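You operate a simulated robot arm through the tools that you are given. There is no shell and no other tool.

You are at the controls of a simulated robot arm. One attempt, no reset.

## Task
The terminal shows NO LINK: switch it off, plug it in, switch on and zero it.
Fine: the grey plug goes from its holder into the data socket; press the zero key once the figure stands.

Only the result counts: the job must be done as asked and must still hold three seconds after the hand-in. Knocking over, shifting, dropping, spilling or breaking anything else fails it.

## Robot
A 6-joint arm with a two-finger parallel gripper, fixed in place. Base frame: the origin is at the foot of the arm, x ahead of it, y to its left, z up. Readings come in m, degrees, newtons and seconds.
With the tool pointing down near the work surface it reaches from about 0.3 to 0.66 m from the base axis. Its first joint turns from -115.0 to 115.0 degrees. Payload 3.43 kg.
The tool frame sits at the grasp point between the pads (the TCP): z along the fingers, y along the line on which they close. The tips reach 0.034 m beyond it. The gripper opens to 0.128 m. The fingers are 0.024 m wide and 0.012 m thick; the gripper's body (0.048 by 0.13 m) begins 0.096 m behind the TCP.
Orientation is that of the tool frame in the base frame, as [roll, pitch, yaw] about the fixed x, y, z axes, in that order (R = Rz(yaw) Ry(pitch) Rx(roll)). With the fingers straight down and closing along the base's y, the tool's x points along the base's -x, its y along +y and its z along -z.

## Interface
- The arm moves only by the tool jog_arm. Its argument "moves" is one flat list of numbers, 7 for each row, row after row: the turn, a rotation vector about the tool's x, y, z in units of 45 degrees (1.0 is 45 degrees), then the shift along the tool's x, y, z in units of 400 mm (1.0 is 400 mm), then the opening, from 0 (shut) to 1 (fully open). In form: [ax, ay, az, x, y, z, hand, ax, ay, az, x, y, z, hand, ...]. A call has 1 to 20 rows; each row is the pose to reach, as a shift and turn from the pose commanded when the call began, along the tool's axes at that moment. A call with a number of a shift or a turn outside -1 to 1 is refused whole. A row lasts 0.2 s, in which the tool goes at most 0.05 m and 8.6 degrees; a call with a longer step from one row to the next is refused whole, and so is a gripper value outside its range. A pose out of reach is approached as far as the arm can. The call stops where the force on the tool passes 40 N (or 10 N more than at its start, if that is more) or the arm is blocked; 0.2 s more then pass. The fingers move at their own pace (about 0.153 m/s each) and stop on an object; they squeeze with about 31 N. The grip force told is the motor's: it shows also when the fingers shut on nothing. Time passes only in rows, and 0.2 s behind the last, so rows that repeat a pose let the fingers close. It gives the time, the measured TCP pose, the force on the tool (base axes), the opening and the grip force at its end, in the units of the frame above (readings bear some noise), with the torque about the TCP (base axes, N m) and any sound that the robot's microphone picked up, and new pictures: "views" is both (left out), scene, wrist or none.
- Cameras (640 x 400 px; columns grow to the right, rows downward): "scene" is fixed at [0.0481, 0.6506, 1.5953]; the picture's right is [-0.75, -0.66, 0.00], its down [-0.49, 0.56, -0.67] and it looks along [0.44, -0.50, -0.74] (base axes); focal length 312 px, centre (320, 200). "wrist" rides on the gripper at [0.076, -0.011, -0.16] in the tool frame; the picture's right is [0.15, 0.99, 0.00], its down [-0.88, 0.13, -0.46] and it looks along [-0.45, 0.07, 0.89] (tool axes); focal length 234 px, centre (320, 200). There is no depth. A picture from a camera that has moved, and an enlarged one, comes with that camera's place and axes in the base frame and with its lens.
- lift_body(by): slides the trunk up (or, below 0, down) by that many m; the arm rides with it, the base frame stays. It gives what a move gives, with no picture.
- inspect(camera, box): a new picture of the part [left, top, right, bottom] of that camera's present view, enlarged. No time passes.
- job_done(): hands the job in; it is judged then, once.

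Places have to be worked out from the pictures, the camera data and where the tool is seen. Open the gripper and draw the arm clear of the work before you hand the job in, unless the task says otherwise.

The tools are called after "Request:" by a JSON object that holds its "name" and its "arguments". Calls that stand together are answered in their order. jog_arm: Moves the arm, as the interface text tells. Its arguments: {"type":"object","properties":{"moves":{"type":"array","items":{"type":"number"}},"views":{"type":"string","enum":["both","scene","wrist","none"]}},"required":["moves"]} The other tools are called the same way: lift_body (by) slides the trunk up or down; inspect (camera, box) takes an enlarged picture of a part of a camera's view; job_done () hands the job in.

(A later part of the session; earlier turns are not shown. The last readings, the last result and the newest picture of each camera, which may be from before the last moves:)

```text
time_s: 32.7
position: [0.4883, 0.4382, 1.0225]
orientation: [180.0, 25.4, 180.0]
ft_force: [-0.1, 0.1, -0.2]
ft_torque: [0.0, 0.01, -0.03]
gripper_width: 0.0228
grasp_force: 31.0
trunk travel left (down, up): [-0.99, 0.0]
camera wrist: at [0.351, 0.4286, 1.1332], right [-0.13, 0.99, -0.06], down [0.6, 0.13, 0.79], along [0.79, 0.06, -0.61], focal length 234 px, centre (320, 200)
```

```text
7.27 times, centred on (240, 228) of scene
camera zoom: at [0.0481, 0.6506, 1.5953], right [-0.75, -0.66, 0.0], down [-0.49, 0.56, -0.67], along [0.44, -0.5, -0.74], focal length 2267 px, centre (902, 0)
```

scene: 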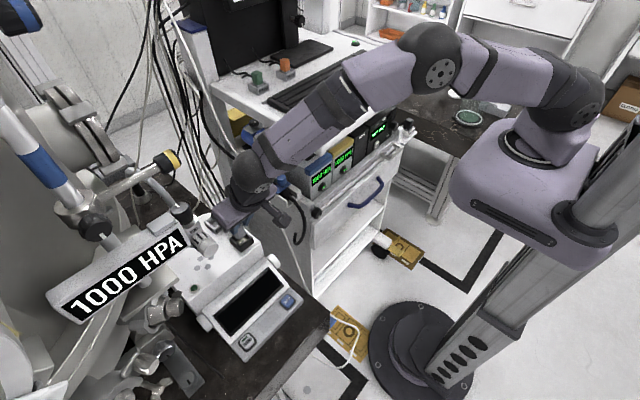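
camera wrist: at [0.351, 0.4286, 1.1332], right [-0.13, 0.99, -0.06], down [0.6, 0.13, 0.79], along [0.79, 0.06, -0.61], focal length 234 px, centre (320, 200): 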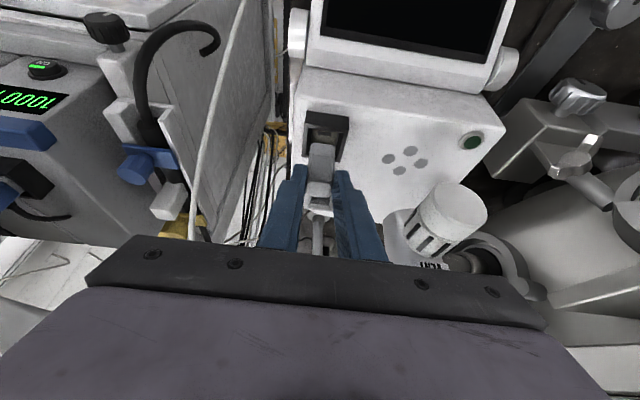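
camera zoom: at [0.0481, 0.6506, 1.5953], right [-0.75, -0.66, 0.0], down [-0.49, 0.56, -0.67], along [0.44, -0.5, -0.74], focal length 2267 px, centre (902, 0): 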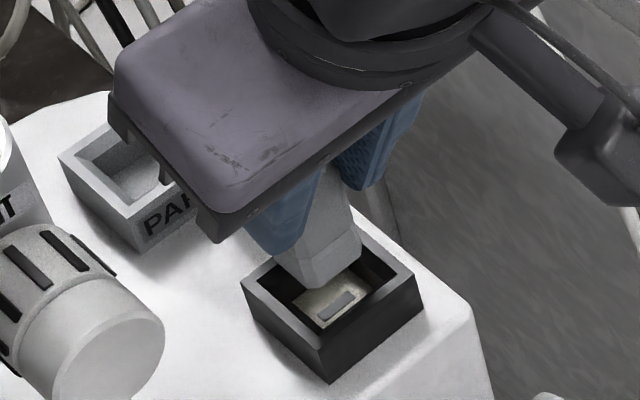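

The plug bottom is ~1.5 cm above the rim. I zoom in tightly in both views to measure the remaining offset.

Request:
{"name": "inspect", "arguments": {"camera": "scene", "box": [230, 220, 265, 242]}}

Request:
{"name": "inspect", "arguments": {"camera": "wrist", "box": [295, 105, 355, 170]}}

```text
16.00 times, centred on (248, 231) of scene
camera zoom: at [0.0481, 0.6506, 1.5953], right [-0.75, -0.66, 0.0], down [-0.49, 0.56, -0.67], along [0.44, -0.5, -0.74], focal length 4987 px, centre (1480, -296)
```

zoom: 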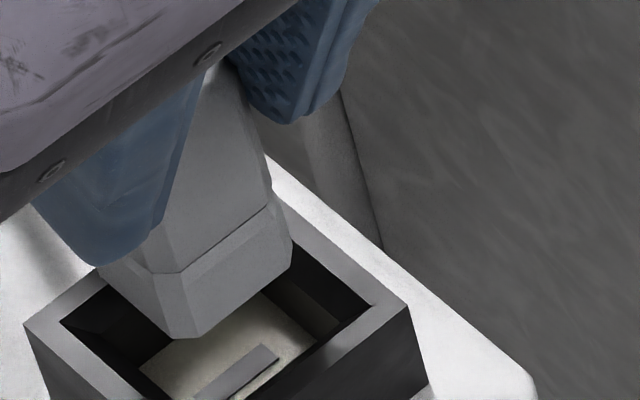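

```text
6.15 times, centred on (325, 138) of wrist
camera zoom: at [0.351, 0.4286, 1.1332], right [-0.13, 0.99, -0.06], down [0.6, 0.13, 0.79], along [0.79, 0.06, -0.61], focal length 1441 px, centre (289, 585)
```

zoom: 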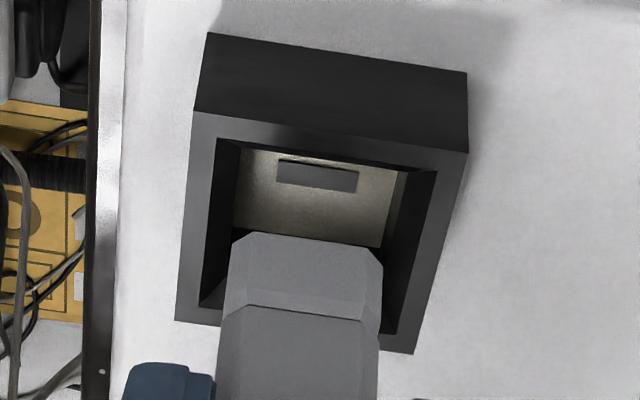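

Offsets are within ~1–2 mm, well inside the socket's lead-in. I nudge +1 mm in x and lower 18 mm, to about 2 mm below the rim level.

Request:
{"name": "jog_arm", "arguments": {"moves": [0, 0, 0, 0.0043, 0, 0.0105, 0, 0, 0, 0, 0.0085, 0, 0.0209, 0, 0, 0, 0, 0.0128, 0, 0.0314, 0, 0, 0, 0, 0.017, 0, 0.0418, 0, 0, 0, 0, 0.017, 0, 0.0418, 0], "views": "both"}}

Request:
{"name": "inspect", "arguments": {"camera": "scene", "box": [230, 220, 265, 246]}}

Request:
{"name": "inspect", "arguments": {"camera": "wrist", "box": [290, 110, 360, 180]}}

```text
time_s: 33.9
position: [0.4877, 0.4394, 1.0053]
orientation: [-180.0, 25.4, 179.9]
ft_force: [-7.4, 0.6, 10.2]
ft_torque: [0.0, 0.2, -0.01]
gripper_width: 0.0228
grasp_force: 31.4
trunk travel left (down, up): [-0.99, 0.0]
camera wrist: at [0.3497, 0.4285, 1.1174], right [-0.13, 0.99, -0.06], down [0.6, 0.13, 0.79], along [0.79, 0.07, -0.61], focal length 234 px, centre (320, 200)
```

scene: 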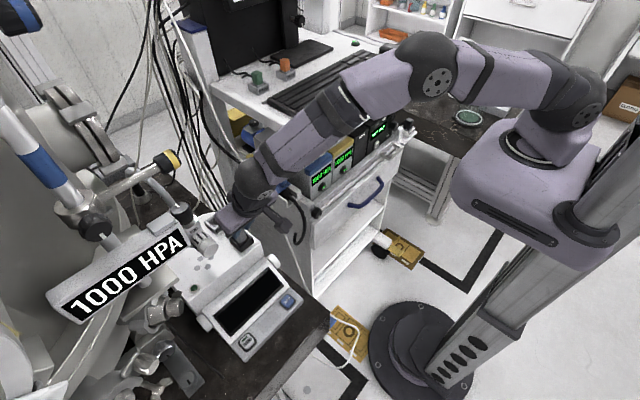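
wrist: 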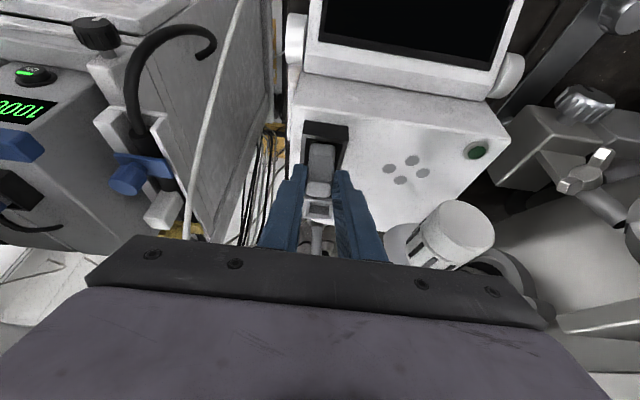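

```text
15.38 times, centred on (248, 233) of scene
camera zoom: at [0.0481, 0.6506, 1.5953], right [-0.75, -0.66, 0.0], down [-0.49, 0.56, -0.67], along [0.44, -0.5, -0.74], focal length 4795 px, centre (1435, -308)
```

zoom: 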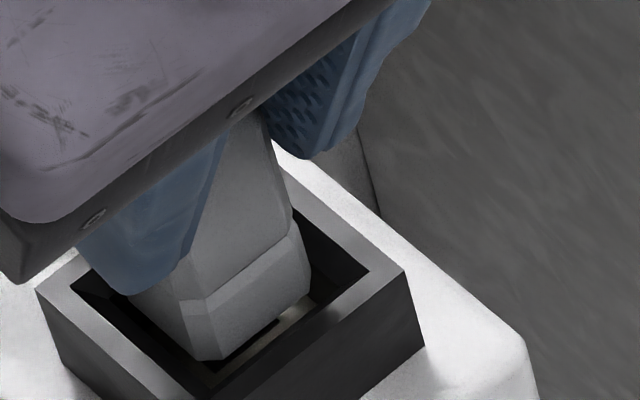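

```text
5.71 times, centred on (325, 145) of wrist
camera zoom: at [0.3497, 0.4285, 1.1174], right [-0.13, 0.99, -0.06], down [0.6, 0.13, 0.79], along [0.79, 0.07, -0.61], focal length 1338 px, centre (291, 514)
```

zoom: 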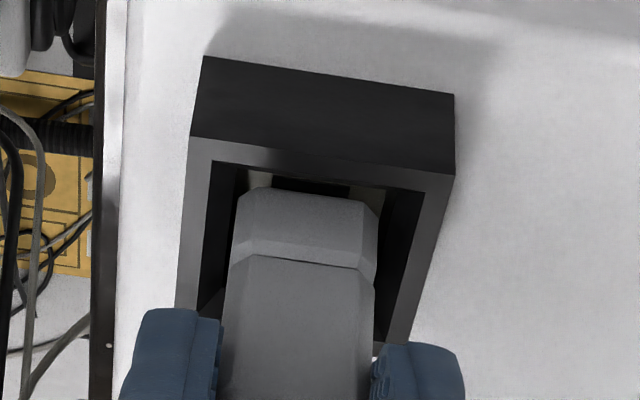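

The plug touched the far (+x) chamfer (−7 N in x, +10 N in z). I shift it 2 mm back toward −x and see whether the load clears.

Request:
{"name": "jog_arm", "arguments": {"moves": [0, 0, 0, 0.0036, 0, -0.0032, 0, 0, 0, 0, 0.0036, 0, -0.0032, 0], "views": "none"}}

```text
time_s: 34.5
position: [0.4883, 0.4393, 1.003]
orientation: [-179.8, 25.2, -179.9]
ft_force: [-0.3, 0.6, -0.5]
ft_torque: [0.03, 0.08, 0.0]
gripper_width: 0.0229
grasp_force: 30.8
trunk travel left (down, up): [-0.99, 0.0]
```

The load vanished. I continue down 4 mm.

Request:
{"name": "jog_arm", "arguments": {"moves": [0, 0, 0, 0.0021, 0, 0.0045, 0, 0, 0, 0, 0.0043, 0, 0.009, 0, 0, 0, 0, 0.0043, 0, 0.009, 0], "views": "none"}}

```text
time_s: 35.3
position: [0.4876, 0.4393, 1.0002]
orientation: [-179.8, 25.4, 180.0]
ft_force: [-0.4, -0.3, 0.1]
ft_torque: [-0.02, 0.04, -0.01]
gripper_width: 0.0228
grasp_force: 31.1
trunk travel left (down, up): [-0.99, 0.0]
```

No resistance; plug bottom should be ~7 mm inside. I continue down another 5 mm.

Request:
{"name": "jog_arm", "arguments": {"moves": [0, 0, 0, 0.0027, 0, 0.0057, 0, 0, 0, 0, 0.0054, 0, 0.0113, 0, 0, 0, 0, 0.0054, 0, 0.0113, 0], "views": "both"}}

Request:
{"name": "inspect", "arguments": {"camera": "scene", "box": [225, 215, 270, 249]}}

Request:
{"name": "inspect", "arguments": {"camera": "wrist", "box": [285, 110, 365, 190]}}

```text
time_s: 36.1
position: [0.4875, 0.4384, 0.9958]
orientation: [-179.9, 25.2, -179.9]
ft_force: [0.6, 1.4, 2.6]
ft_torque: [-0.03, -0.05, 0.0]
gripper_width: 0.0225
grasp_force: 31.4
trunk travel left (down, up): [-0.99, 0.0]
camera wrist: at [0.3498, 0.4285, 1.1078], right [-0.13, 0.99, -0.06], down [0.6, 0.13, 0.79], along [0.79, 0.07, -0.61], focal length 234 px, centre (320, 200)
```

scene: 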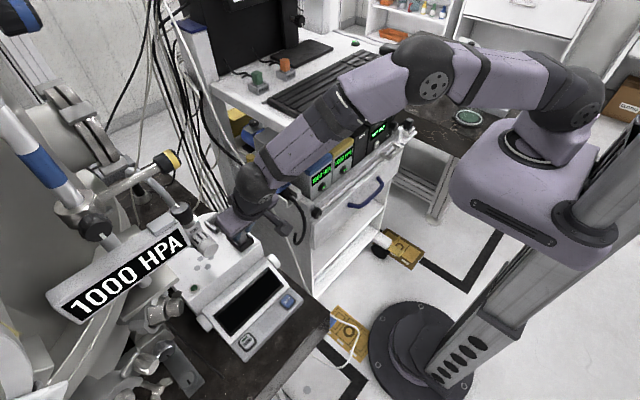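
wrist: 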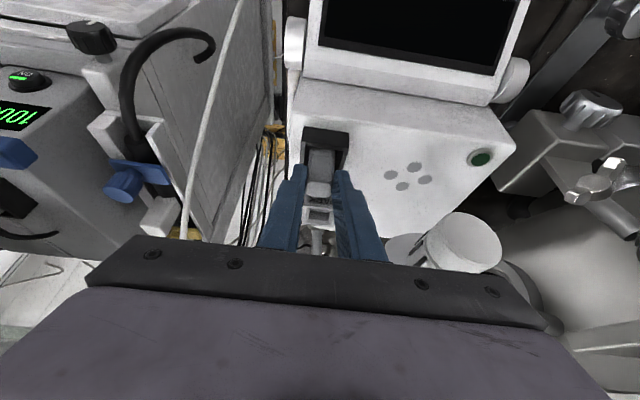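

```text
11.76 times, centred on (248, 232) of scene
camera zoom: at [0.0481, 0.6506, 1.5953], right [-0.75, -0.66, 0.0], down [-0.49, 0.56, -0.67], along [0.44, -0.5, -0.74], focal length 3667 px, centre (1173, -176)
```

zoom: 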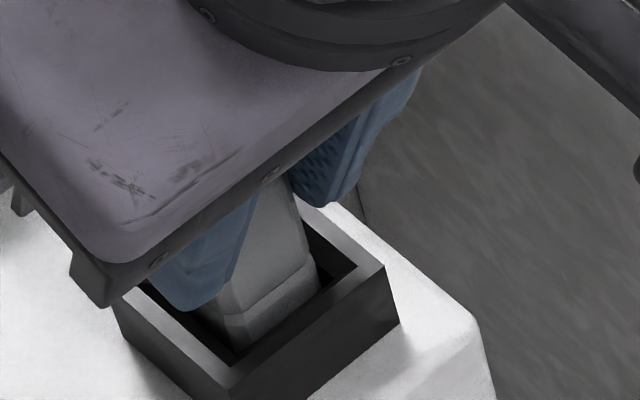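

```text
5.00 times, centred on (325, 150) of wrist
camera zoom: at [0.3498, 0.4285, 1.1078], right [-0.13, 0.99, -0.06], down [0.6, 0.13, 0.79], along [0.79, 0.07, -0.61], focal length 1171 px, centre (295, 450)
```

zoom: 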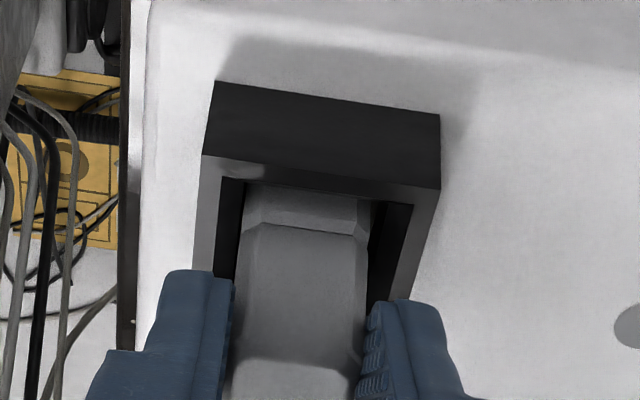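

The plug is well inside the socket with only ~2.6 N resistance. I push down a further 4 mm in small steps.

Request:
{"name": "jog_arm", "arguments": {"moves": [0, 0, 0, 0.0021, 0, 0.0045, 0, 0, 0, 0, 0.0043, 0, 0.009, 0, 0, 0, 0, 0.0043, 0, 0.009, 0], "views": "none"}}

```text
time_s: 36.9
position: [0.4869, 0.4388, 0.9959]
orientation: [179.9, 25.7, 180.0]
ft_force: [0.0, -0.7, 22.3]
ft_torque: [-0.06, -0.34, 0.01]
gripper_width: 0.0229
grasp_force: 30.8
trunk travel left (down, up): [-0.99, 0.0]
```

Resistance rose to 22 N at z 0.996 — the plug bottom (≈0.936) appears to be at the socket floor. I press slightly more and listen for a latch click.

Request:
{"name": "jog_arm", "arguments": {"moves": [0, 0, 0, 0.0011, 0, 0.0023, 0, 0, 0, 0, 0.0021, 0, 0.0045, 0, 0, 0, 0, 0.0021, 0, 0.0045, 0], "views": "both"}}

Request:
{"name": "inspect", "arguments": {"camera": "scene", "box": [225, 215, 270, 249]}}

Request:
{"name": "inspect", "arguments": {"camera": "wrist", "box": [285, 110, 365, 190]}}

```text
time_s: 37.7
position: [0.4869, 0.4392, 0.9932]
orientation: [179.6, 25.7, 179.8]
ft_force: [0.4, -1.1, 28.6]
ft_torque: [-0.07, -0.46, -0.05]
gripper_width: 0.0226
grasp_force: 30.9
trunk travel left (down, up): [-0.99, 0.0]
camera wrist: at [0.3488, 0.4276, 1.1059], right [-0.13, 0.99, -0.06], down [0.6, 0.13, 0.79], along [0.79, 0.07, -0.61], focal length 234 px, centre (320, 200)
```

scene: 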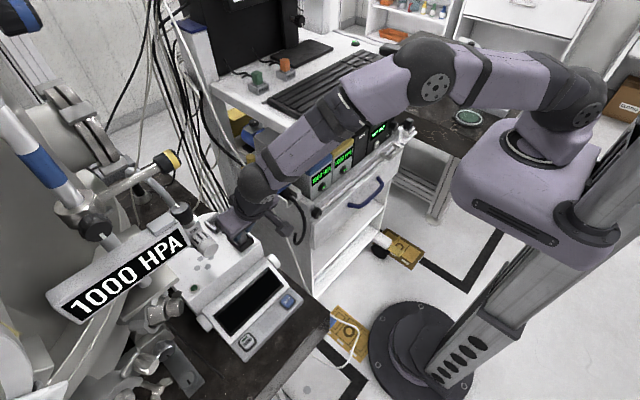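
wrist: 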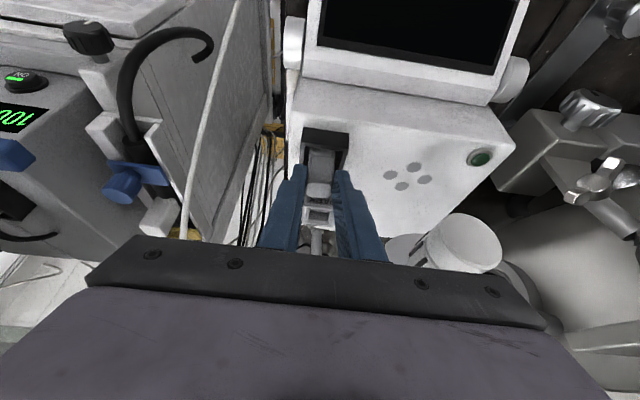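

```text
11.76 times, centred on (248, 232) of scene
camera zoom: at [0.0481, 0.6506, 1.5953], right [-0.75, -0.66, 0.0], down [-0.49, 0.56, -0.67], along [0.44, -0.5, -0.74], focal length 3667 px, centre (1173, -176)
```

zoom: 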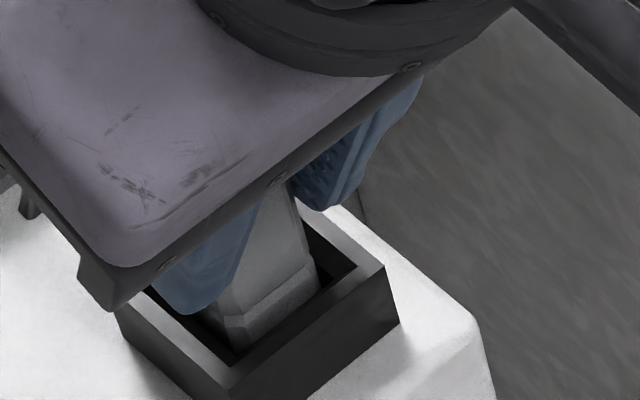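

```text
5.00 times, centred on (325, 150) of wrist
camera zoom: at [0.3488, 0.4276, 1.1059], right [-0.13, 0.99, -0.06], down [0.6, 0.13, 0.79], along [0.79, 0.07, -0.61], focal length 1171 px, centre (295, 450)
```

zoom: 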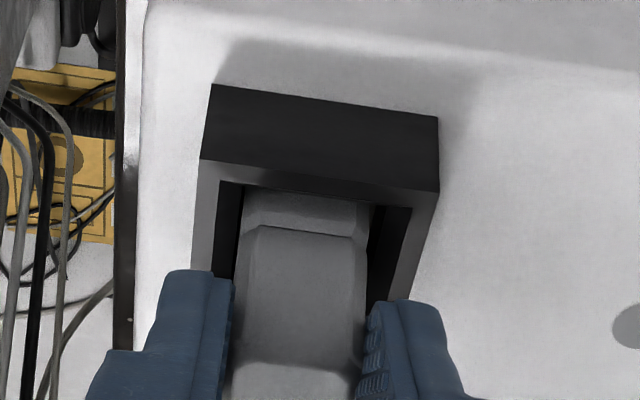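

Force is 29 N with no further travel and no click; the plug is about 14 mm deep. I'll unload, open the fingers slightly, and rise to inspect how the plug sits.

Request:
{"name": "jog_arm", "arguments": {"moves": [0, 0, 0, -0.0032, 0, -0.0068, 0, 0, 0, 0, -0.0043, 0, -0.009, 0, 0, 0, 0, -0.0043, 0, -0.009, 0.3, 0, 0, 0, -0.0043, 0, -0.009, 0.36, 0, 0, 0, -0.0043, 0, -0.009, 0.36], "views": "wrist"}}

Request:
{"name": "inspect", "arguments": {"camera": "wrist", "box": [285, 110, 365, 190]}}

```text
time_s: 38.9
position: [0.4866, 0.4389, 0.9928]
orientation: [-179.8, 25.2, -180.0]
ft_force: [0.0, 0.4, 1.0]
ft_torque: [-0.02, 0.02, 0.0]
gripper_width: 0.0461
grasp_force: 0.0
trunk travel left (down, up): [-0.99, 0.0]
camera wrist: at [0.3497, 0.4284, 1.1049], right [-0.13, 0.99, -0.07], down [0.6, 0.13, 0.79], along [0.79, 0.06, -0.61], focal length 234 px, centre (320, 200)
```

wrist: 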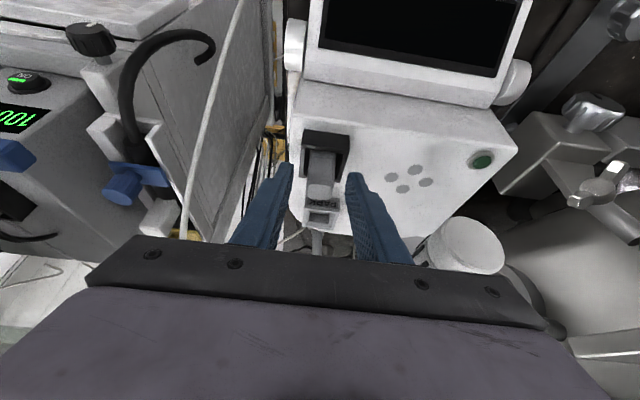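

```text
5.00 times, centred on (325, 150) of wrist
camera zoom: at [0.3497, 0.4284, 1.1049], right [-0.13, 0.99, -0.07], down [0.6, 0.13, 0.79], along [0.79, 0.06, -0.61], focal length 1171 px, centre (295, 450)
```

zoom: 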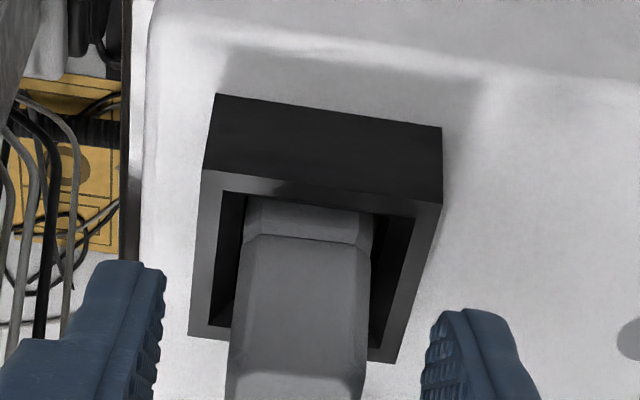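

The plug stands in the socket on its own. I rise straight up 7 cm for a clear look at how deep and square it sits.

Request:
{"name": "jog_arm", "arguments": {"moves": [0, 0, 0, -0.0187, 0, -0.0396, 0.36, 0, 0, 0, -0.0374, 0, -0.0791, 0.36, 0, 0, 0, -0.0561, 0, -0.1187, 0.36, 0, 0, 0, -0.0748, 0, -0.1582, 0.36, 0, 0, 0, -0.0748, 0, -0.1582, 0.36], "views": "both"}}

Request:
{"name": "inspect", "arguments": {"camera": "wrist", "box": [285, 80, 375, 160]}}

Request:
{"name": "inspect", "arguments": {"camera": "scene", "box": [225, 215, 265, 249]}}

```text
time_s: 40.1
position: [0.4876, 0.4384, 1.0626]
orientation: [-179.8, 25.2, 179.9]
ft_force: [-0.3, 0.3, 0.3]
ft_torque: [0.02, 0.01, 0.01]
gripper_width: 0.0459
grasp_force: 0.0
trunk travel left (down, up): [-0.99, 0.0]
camera wrist: at [0.3505, 0.4282, 1.1751], right [-0.13, 0.99, -0.06], down [0.6, 0.13, 0.79], along [0.79, 0.06, -0.61], focal length 234 px, centre (320, 200)
```

scene: 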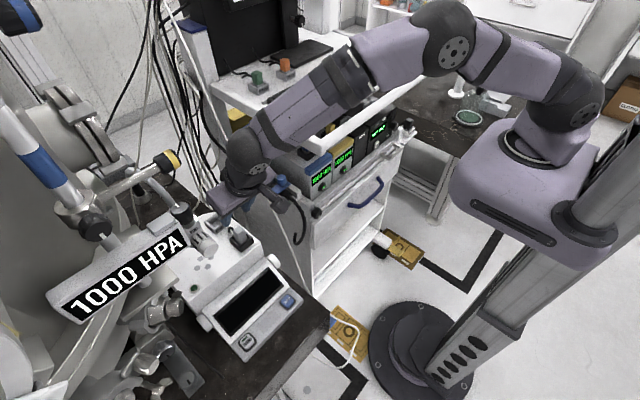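
wrist: 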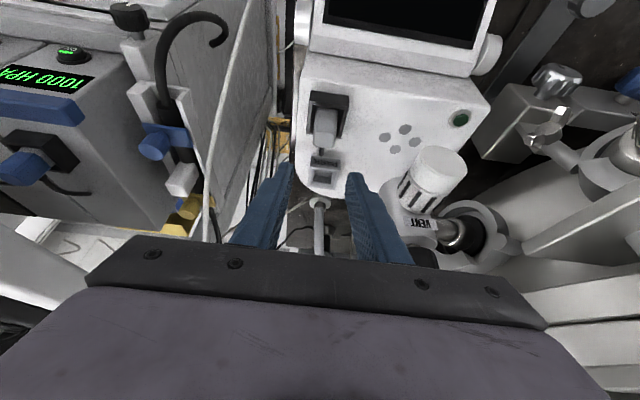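

```text
5.00 times, centred on (330, 120) of wrist
camera zoom: at [0.3505, 0.4282, 1.1751], right [-0.13, 0.99, -0.06], down [0.6, 0.13, 0.79], along [0.79, 0.06, -0.61], focal length 1171 px, centre (270, 600)
```

zoom: 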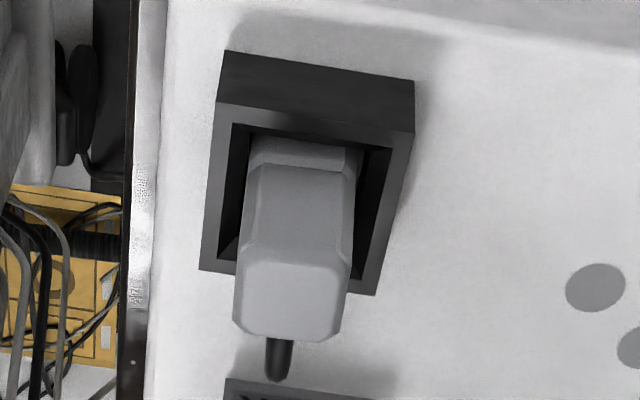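

```text
11.76 times, centred on (245, 232) of scene
camera zoom: at [0.0481, 0.6506, 1.5953], right [-0.75, -0.66, 0.0], down [-0.49, 0.56, -0.67], along [0.44, -0.5, -0.74], focal length 3667 px, centre (1202, -176)
```

zoom: 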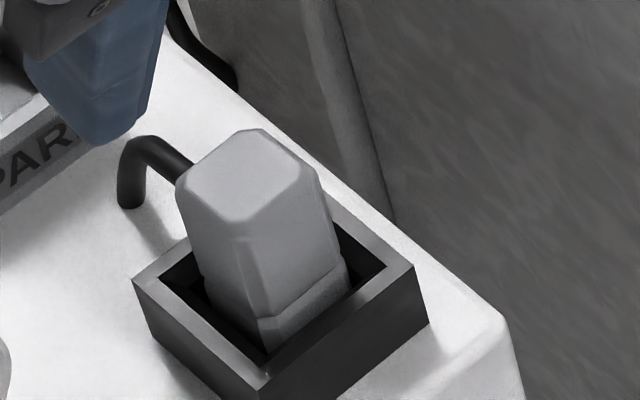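

The plug stands upright in the socket at the same height it had in its holder. To be sure it is fully home, I close the fingers and press on its top.

Request:
{"name": "jog_arm", "arguments": {"moves": [0, 0, 0, 0, 0, 0, 0, 0, 0, 0, 0.0036, 0.0003, 0.026, 0, 0, 0, 0, 0.0107, 0.001, 0.0779, 0, 0, 0, 0, 0.0107, 0.001, 0.0779, 0], "views": "both"}}

Request:
{"name": "inspect", "arguments": {"camera": "wrist", "box": [285, 90, 375, 180]}}

Request:
{"name": "inspect", "arguments": {"camera": "scene", "box": [210, 200, 270, 249]}}

```text
time_s: 41.1
position: [0.4965, 0.4389, 1.0329]
orientation: [-179.9, 25.2, -180.0]
ft_force: [-0.4, 0.7, 0.5]
ft_torque: [-0.03, 0.02, 0.0]
gripper_width: 0.0
grasp_force: 30.4
trunk travel left (down, up): [-0.99, 0.0]
camera wrist: at [0.3594, 0.4285, 1.1454], right [-0.13, 0.99, -0.06], down [0.6, 0.13, 0.79], along [0.79, 0.07, -0.61], focal length 234 px, centre (320, 200)
```

scene: 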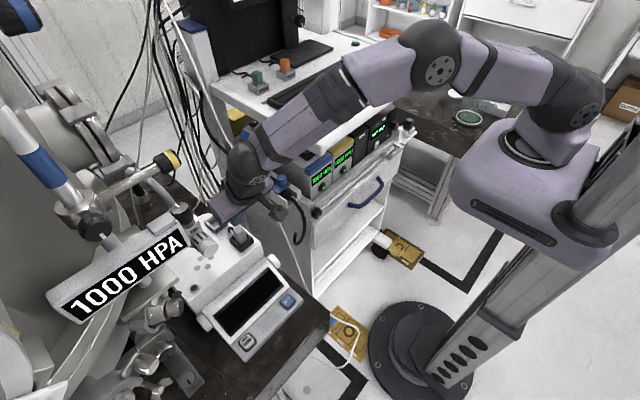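
wrist: 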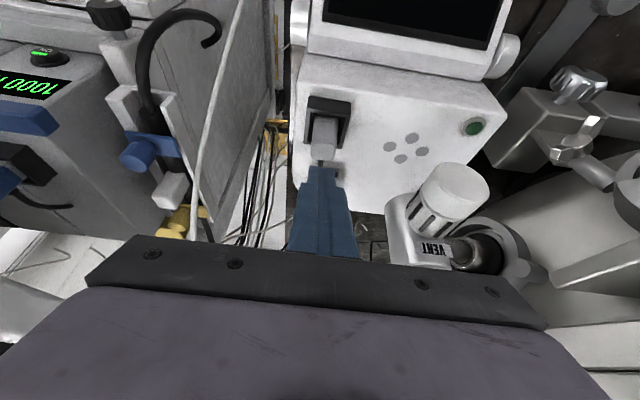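

```text
4.44 times, centred on (330, 135) of wrist
camera zoom: at [0.3594, 0.4285, 1.1454], right [-0.13, 0.99, -0.06], down [0.6, 0.13, 0.79], along [0.79, 0.07, -0.61], focal length 1041 px, centre (276, 489)
```

zoom: 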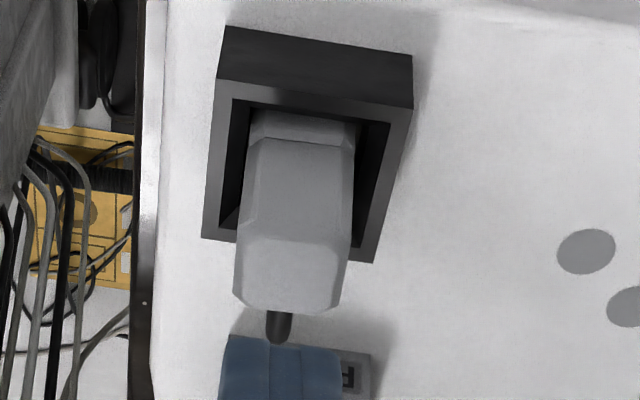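

```text
8.16 times, centred on (240, 224) of scene
camera zoom: at [0.0481, 0.6506, 1.5953], right [-0.75, -0.66, 0.0], down [-0.49, 0.56, -0.67], along [0.44, -0.5, -0.74], focal length 2544 px, centre (973, 0)
```

zoom: 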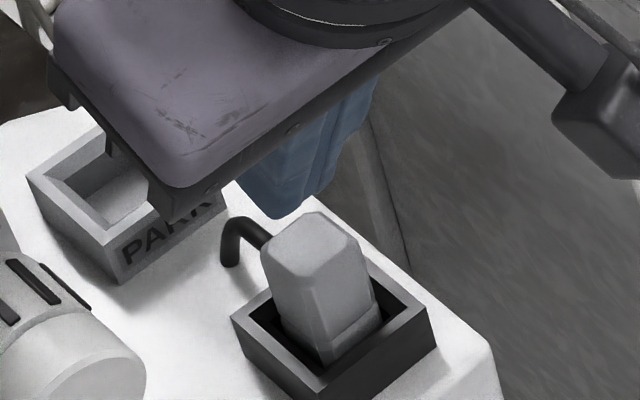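

The closed tips are right above the plug's top. I lower onto it and start pressing.

Request:
{"name": "jog_arm", "arguments": {"moves": [0, 0, 0, 0.0043, 0, 0.009, 0, 0, 0, 0, 0.0085, 0, 0.0181, 0, 0, 0, 0, 0.0128, 0, 0.0271, 0, 0, 0, 0, 0.0149, 0, 0.0317, 0, 0, 0, 0, 0.017, 0, 0.0362, 0, 0, 0, 0, 0.0192, 0, 0.0407, 0, 0, 0, 0, 0.0192, 0, 0.0407, 0], "views": "none"}}

```text
time_s: 42.7
position: [0.4961, 0.4403, 1.0143]
orientation: [-179.9, 25.2, 179.9]
ft_force: [-0.7, 0.5, 0.5]
ft_torque: [0.04, -0.03, 0.0]
gripper_width: 0.0
grasp_force: 31.2
trunk travel left (down, up): [-0.99, 0.0]
```

No contact yet (tip at ~0.978). I continue down gently.

Request:
{"name": "jog_arm", "arguments": {"moves": [0, 0, 0, 0.0021, 0, 0.0045, 0, 0, 0, 0, 0.0043, 0, 0.009, 0, 0, 0, 0, 0.0064, 0, 0.0136, 0, 0, 0, 0, 0.0064, 0, 0.0136, 0], "views": "none"}}

```text
time_s: 43.7
position: [0.4961, 0.4385, 1.012]
orientation: [180.0, 25.4, 179.9]
ft_force: [0.0, 0.0, 10.1]
ft_torque: [-0.01, 0.02, -0.02]
gripper_width: 0.0
grasp_force: 31.5
trunk travel left (down, up): [-0.99, 0.0]
```

Contact at plug top z≈0.976 with 10 N. I increase the press toward 35 N.

Request:
{"name": "jog_arm", "arguments": {"moves": [0, 0, 0, 0.0016, 0, 0.0034, 0, 0, 0, 0, 0.0032, 0, 0.0068, 0, 0, 0, 0, 0.0048, 0, 0.0102, 0, 0, 0, 0, 0.0048, 0, 0.0102, 0], "views": "none"}}

```text
time_s: 44.7
position: [0.4965, 0.439, 1.0106]
orientation: [179.6, 25.8, 179.8]
ft_force: [-1.8, -1.1, 29.1]
ft_torque: [-0.06, -0.02, -0.02]
gripper_width: 0.0
grasp_force: 31.0
trunk travel left (down, up): [-0.99, 0.0]
```

At 29 N there's no further travel. One more small push to just under 40 N.

Request:
{"name": "jog_arm", "arguments": {"moves": [0, 0, 0, 0.001, 0, 0.002, 0, 0, 0, 0, 0.0019, 0, 0.004, 0, 0, 0, 0, 0.0019, 0, 0.004, 0], "views": "both"}}

Request:
{"name": "inspect", "arguments": {"camera": "scene", "box": [220, 210, 265, 249]}}

Request:
{"name": "inspect", "arguments": {"camera": "wrist", "box": [285, 90, 375, 180]}}

```text
time_s: 45.5
position: [0.496, 0.4391, 1.0112]
orientation: [179.4, 25.7, 179.7]
ft_force: [0.0, -2.5, 32.2]
ft_torque: [0.02, -0.09, 0.02]
gripper_width: 0.0
grasp_force: 30.8
trunk travel left (down, up): [-0.99, 0.0]
camera wrist: at [0.3579, 0.4281, 1.1217], right [-0.13, 0.99, -0.06], down [0.59, 0.12, 0.79], along [0.79, 0.07, -0.6], focal length 234 px, centre (320, 200)
```

scene: 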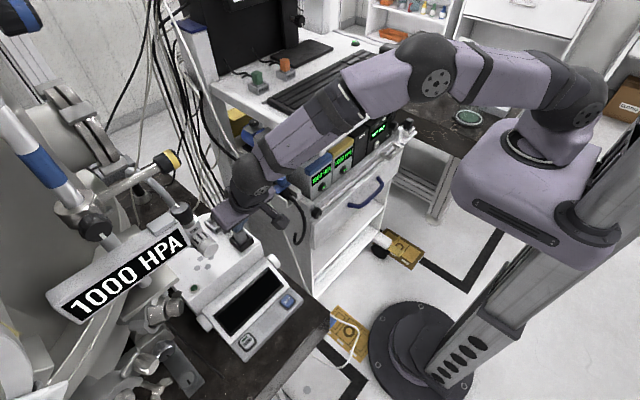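
wrist: 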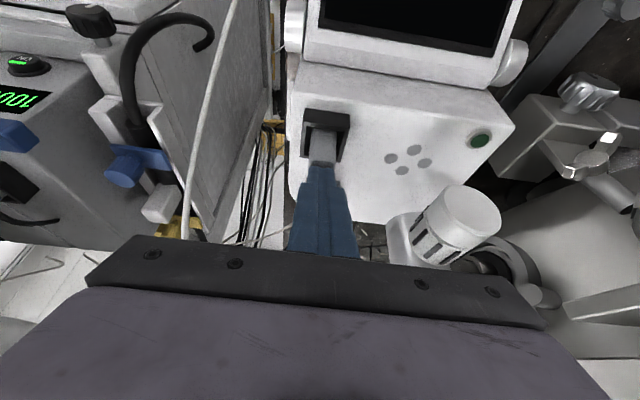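

```text
10.26 times, centred on (242, 230) of scene
camera zoom: at [0.0481, 0.6506, 1.5953], right [-0.75, -0.66, 0.0], down [-0.49, 0.56, -0.67], along [0.44, -0.5, -0.74], focal length 3197 px, centre (1115, -103)
```

zoom: 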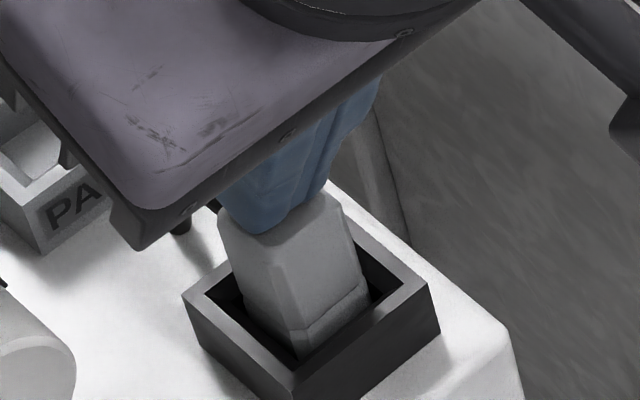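

```text
4.44 times, centred on (330, 135) of wrist
camera zoom: at [0.3579, 0.4281, 1.1217], right [-0.13, 0.99, -0.06], down [0.59, 0.12, 0.79], along [0.79, 0.07, -0.6], focal length 1041 px, centre (276, 489)
```

zoom: 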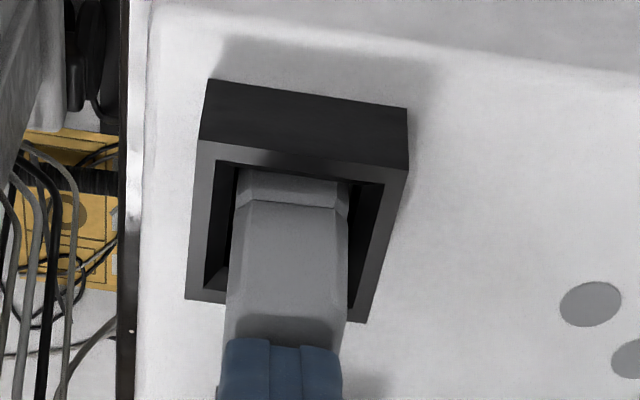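

The plug is firmly at its stop at 32 N, so it is home. Next I lift off and retreat to the front of the terminal ahead of lowering the trunk for the ON key.

Request:
{"name": "jog_arm", "arguments": {"moves": [0, 0, 0, -0.0267, 0, -0.0566, 0, 0, 0, 0, -0.0533, 0, -0.1131, 0, 0, 0, 0, -0.0136, -0.0008, -0.2009, 0, 0, 0, 0, 0.0262, -0.0016, -0.2886, 0, 0, 0, 0, 0.0659, -0.0024, -0.3764, 0, 0, 0, 0, 0.1057, -0.0032, -0.4642, 0, 0, 0, 0, 0.1454, -0.004, -0.5519, 0, 0, 0, 0, 0.1852, -0.005, -0.6397, 0, 0, 0, 0, 0.1852, -0.005, -0.6397, 0], "views": "both"}}

Request:
{"name": "inspect", "arguments": {"camera": "scene", "box": [180, 200, 300, 280]}}

```text
time_s: 47.5
position: [0.3214, 0.4382, 1.2009]
orientation: [-179.9, 25.1, -180.0]
ft_force: [0.1, 0.0, 1.0]
ft_torque: [0.02, 0.01, 0.0]
gripper_width: 0.0001
grasp_force: 31.2
trunk travel left (down, up): [-0.99, 0.0]
camera wrist: at [0.1837, 0.4275, 1.3138], right [-0.13, 0.99, -0.06], down [0.6, 0.13, 0.79], along [0.79, 0.06, -0.61], focal length 234 px, centre (320, 200)
```

scene: 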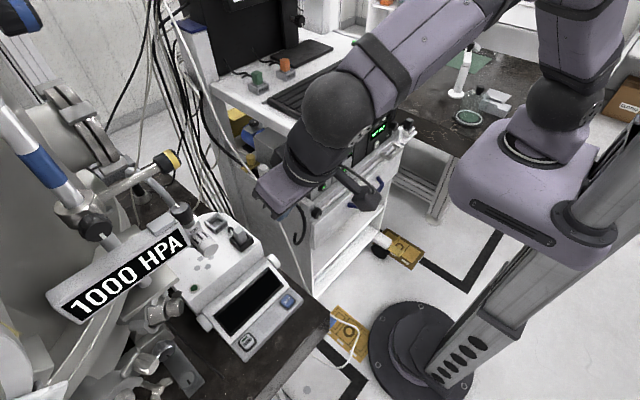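
wrist: 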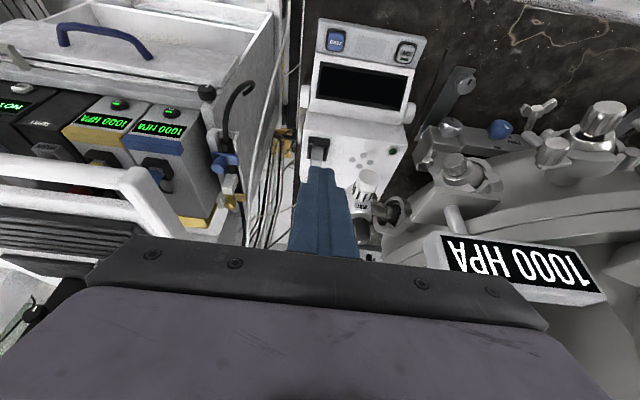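

```text
5.00 times, centred on (240, 240) of scene
camera zoom: at [0.0481, 0.6506, 1.5953], right [-0.75, -0.66, 0.0], down [-0.49, 0.56, -0.67], along [0.44, -0.5, -0.74], focal length 1558 px, centre (720, 0)
```

zoom: 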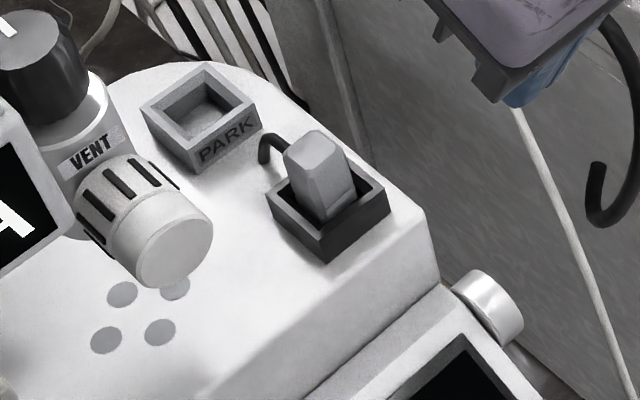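

The plug sits squarely in the socket and PARK is empty. I lower the trunk 0.22 m, as used for the first key press.

Request:
{"name": "lift_body", "arguments": {"by": -0.22}}

```text
time_s: 49.8
position: [0.3214, 0.4381, 0.9813]
orientation: [-179.9, 25.2, -179.9]
ft_force: [0.1, 0.4, 1.2]
ft_torque: [-0.03, 0.03, -0.03]
gripper_width: 0.0
grasp_force: 30.8
trunk travel left (down, up): [-0.77, 0.22]
```

Now I move sideways to hover above the ON key, restoring the 30° tilt.

Request:
{"name": "jog_arm", "arguments": {"moves": [0, -0.0267, 0, 0.0131, 0.0898, 0.05, 0, 0, -0.0533, 0, 0.0262, 0.1795, 0.1, 0, 0, -0.08, 0, 0.0392, 0.2693, 0.15, 0, 0, -0.1067, 0, 0.0523, 0.359, 0.2, 0, 0, -0.1067, 0, 0.0523, 0.359, 0.2, 0], "views": "both"}}

Request:
{"name": "inspect", "arguments": {"camera": "wrist", "box": [270, 80, 390, 180]}}

```text
time_s: 51.0
position: [0.3356, 0.5809, 0.901]
orientation: [-179.8, 29.9, -179.8]
ft_force: [0.6, 0.7, 0.9]
ft_torque: [-0.01, 0.0, 0.03]
gripper_width: 0.0
grasp_force: 31.1
trunk travel left (down, up): [-0.77, 0.22]
camera wrist: at [0.1898, 0.5695, 1.0009], right [-0.13, 0.99, -0.08], down [0.53, 0.13, 0.83], along [0.84, 0.06, -0.55], focal length 234 px, centre (320, 200)
```

scene: 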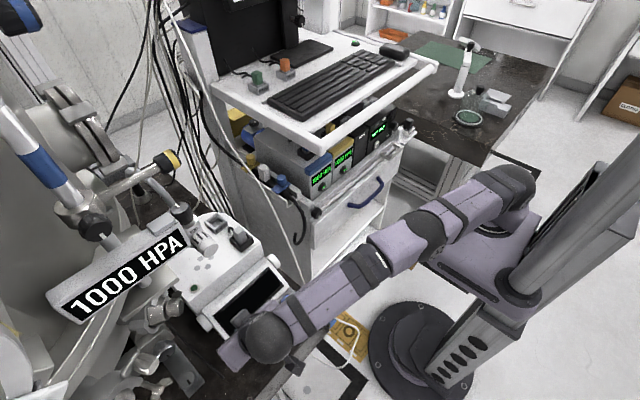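
wrist: 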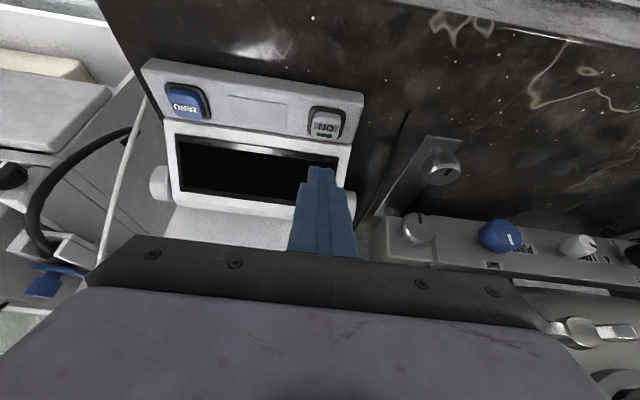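

```text
4.00 times, centred on (330, 130) of wrist
camera zoom: at [0.1898, 0.5695, 1.0009], right [-0.13, 0.99, -0.08], down [0.53, 0.13, 0.83], along [0.84, 0.06, -0.55], focal length 937 px, centre (280, 480)
```

zoom: 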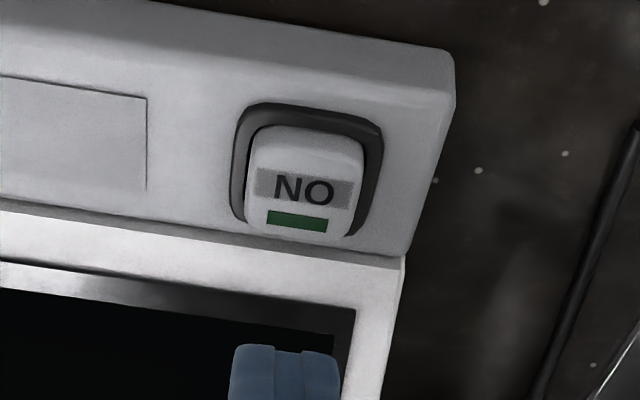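

Reach is fine and the key lies straight ahead. I descend to just above the cap.

Request:
{"name": "jog_arm", "arguments": {"moves": [0, 0, 0, 0.0198, 0.0007, 0.0358, 0, 0, 0, 0, 0.0395, 0.0013, 0.0715, 0, 0, 0, 0, 0.0593, 0.002, 0.1073, 0, 0, 0, 0, 0.0593, 0.002, 0.1073, 0], "views": "wrist"}}

Request:
{"name": "inspect", "arguments": {"camera": "wrist", "box": [270, 80, 390, 180]}}

```text
time_s: 52.0
position: [0.3374, 0.5811, 0.8504]
orientation: [-179.9, 30.0, 180.0]
ft_force: [1.1, -0.2, 0.5]
ft_torque: [-0.03, 0.02, 0.0]
gripper_width: 0.0
grasp_force: 30.8
trunk travel left (down, up): [-0.77, 0.22]
camera wrist: at [0.1906, 0.5713, 0.9515], right [-0.13, 0.99, -0.07], down [0.53, 0.13, 0.84], along [0.84, 0.07, -0.54], focal length 234 px, centre (320, 200)
```

wrist: 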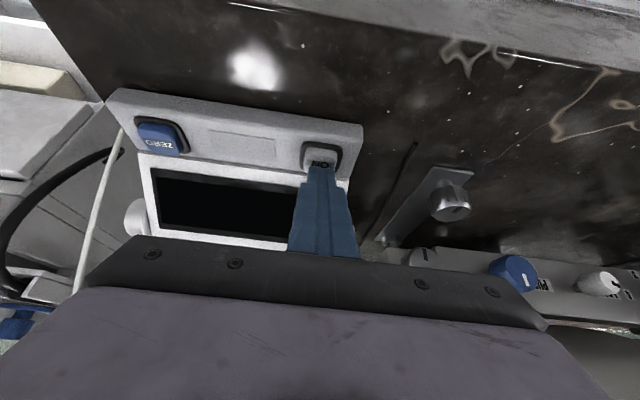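

```text
4.00 times, centred on (330, 130) of wrist
camera zoom: at [0.1906, 0.5713, 0.9515], right [-0.13, 0.99, -0.07], down [0.53, 0.13, 0.84], along [0.84, 0.07, -0.54], focal length 937 px, centre (280, 480)
```

zoom: 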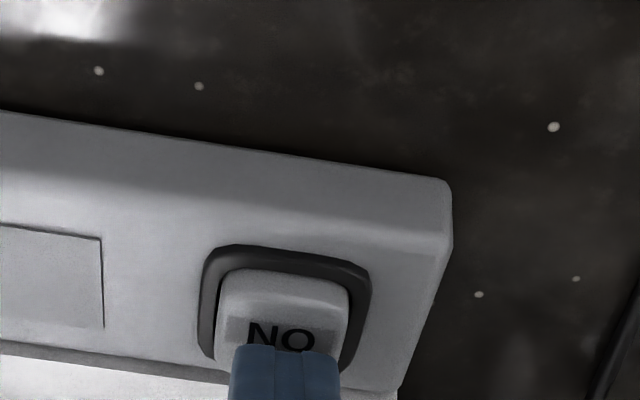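

Same alignment as the first press. I press the ON key with the same stroke.

Request:
{"name": "jog_arm", "arguments": {"moves": [0, 0, 0, 0.0032, 0, 0.0054, 0, 0, 0, 0, 0.0063, 0, 0.0108, 0, 0, 0, 0, 0.0095, 0, 0.0162, 0, 0, 0, 0, 0.0115, 0, 0.02, 0], "views": "scene"}}

```text
time_s: 53.0
position: [0.3374, 0.5819, 0.8473]
orientation: [179.7, 30.3, 179.8]
ft_force: [-2.2, -2.1, 19.6]
ft_torque: [-0.07, -0.04, -0.18]
gripper_width: 0.0
grasp_force: 30.9
trunk travel left (down, up): [-0.77, 0.22]
heard: click
```

scene: 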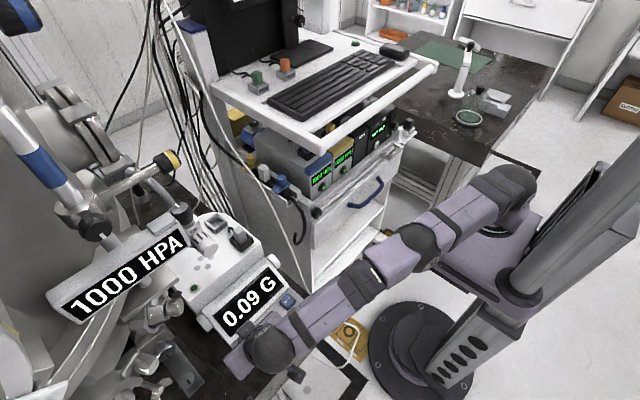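

Click heard and the display reads a live figure "0.09 G" — the link works. I lift off the ON key and move over to hover above the ZERO key while the figure settles.

Request:
{"name": "jog_arm", "arguments": {"moves": [0, 0, 0, -0.025, 0, -0.0433, 0, 0, 0, 0, -0.0563, 0, -0.0974, 0, 0, 0, 0, -0.0563, -0.0869, -0.0974, 0, 0, 0, 0, -0.0563, -0.1738, -0.0974, 0, 0, 0, 0, -0.0563, -0.2606, -0.0974, 0, 0, 0, 0, -0.0563, -0.3475, -0.0974, 0, 0, 0, 0, -0.0563, -0.3475, -0.0974, 0], "views": "both"}}

Request:
{"name": "inspect", "arguments": {"camera": "wrist", "box": [260, 60, 400, 180]}}

Request:
{"name": "inspect", "arguments": {"camera": "scene", "box": [200, 260, 320, 350]}}

```text
time_s: 54.6
position: [0.337, 0.4424, 0.8882]
orientation: [-179.9, 30.1, 180.0]
ft_force: [0.6, 0.5, 0.0]
ft_torque: [-0.02, 0.02, 0.01]
gripper_width: 0.0002
grasp_force: 31.9
trunk travel left (down, up): [-0.77, 0.22]
camera wrist: at [0.1903, 0.432, 0.9878], right [-0.13, 0.99, -0.07], down [0.53, 0.13, 0.83], along [0.84, 0.07, -0.55], focal length 234 px, centre (320, 200)
```

scene: 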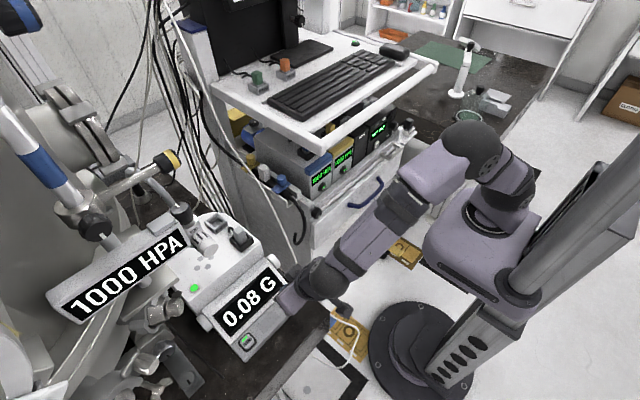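
wrist: 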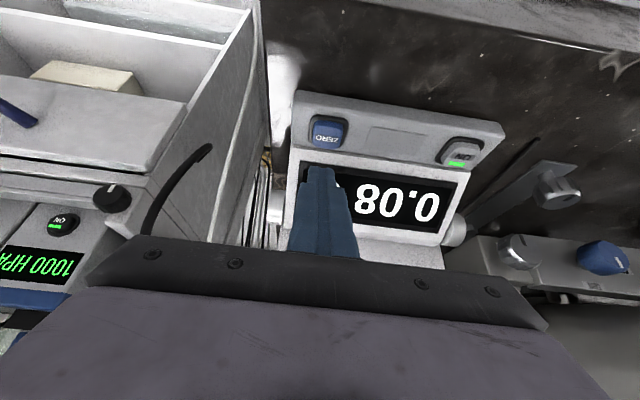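

```text
3.33 times, centred on (330, 120) of wrist
camera zoom: at [0.1903, 0.432, 0.9878], right [-0.13, 0.99, -0.07], down [0.53, 0.13, 0.83], along [0.84, 0.07, -0.55], focal length 781 px, centre (287, 467)
```

zoom: 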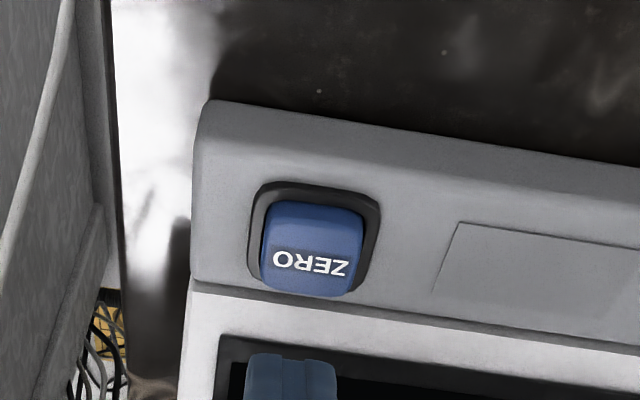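

```text
4.44 times, centred on (260, 305) of scene
camera zoom: at [0.0481, 0.6506, 1.5953], right [-0.75, -0.66, 0.0], down [-0.49, 0.56, -0.67], along [0.44, -0.5, -0.74], focal length 1385 px, centre (587, -267)
```

zoom: 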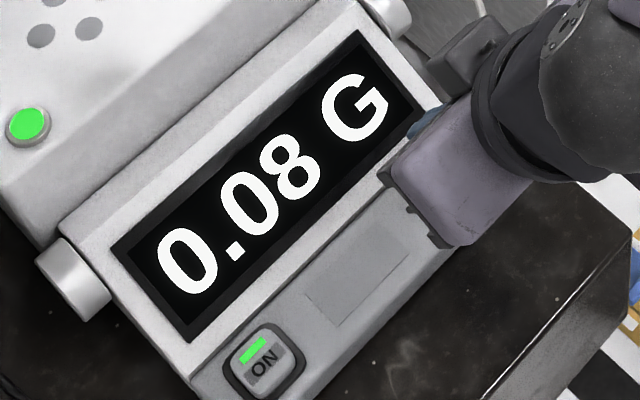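

The display reads 0.08 G and is still settling; the green lamp is lit. I wait a few seconds, hovering, and watch the figure.

Request:
{"name": "jog_arm", "arguments": {"moves": [0, 0, 0, 0, 0.0065, 0, 0, 0, 0, 0, 0, 0.0065, 0, 0, 0, 0, 0, 0, 0.0065, 0, 0, 0, 0, 0, 0, 0.0065, 0, 0, 0, 0, 0, 0, 0.0065, 0, 0, 0, 0, 0, 0, 0.0065, 0, 0, 0, 0, 0, 0, 0.0065, 0, 0, 0, 0, 0, 0, 0.0065, 0, 0], "views": "scene"}}

Request:
{"name": "inspect", "arguments": {"camera": "scene", "box": [180, 260, 320, 350]}}

```text
time_s: 56.4
position: [0.3363, 0.4436, 0.8868]
orientation: [-180.0, 30.0, -180.0]
ft_force: [-0.2, -0.1, 0.4]
ft_torque: [0.05, -0.02, 0.0]
gripper_width: 0.0
grasp_force: 31.0
trunk travel left (down, up): [-0.77, 0.22]
```

scene: 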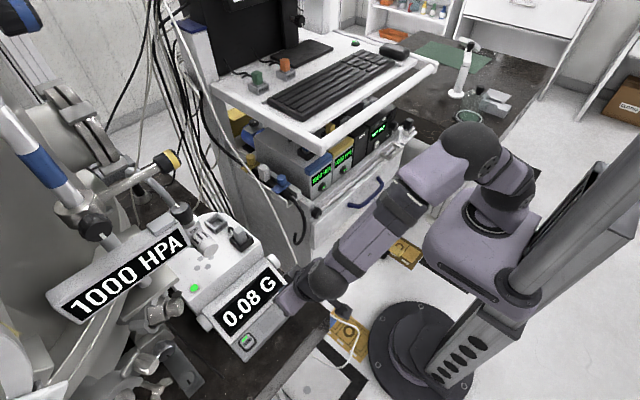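

```text
4.44 times, centred on (250, 305) of scene
camera zoom: at [0.0481, 0.6506, 1.5953], right [-0.75, -0.66, 0.0], down [-0.49, 0.56, -0.67], along [0.44, -0.5, -0.74], focal length 1385 px, centre (631, -267)
```

zoom: 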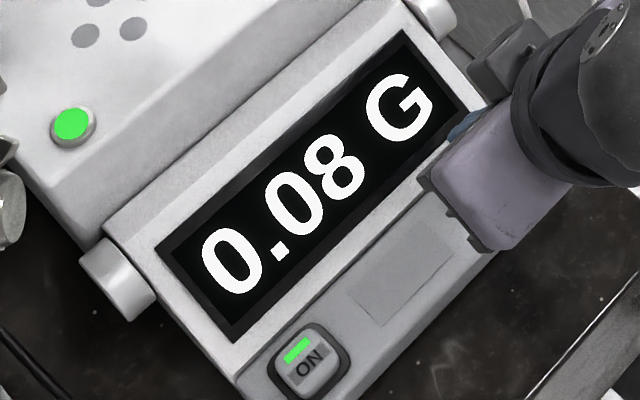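

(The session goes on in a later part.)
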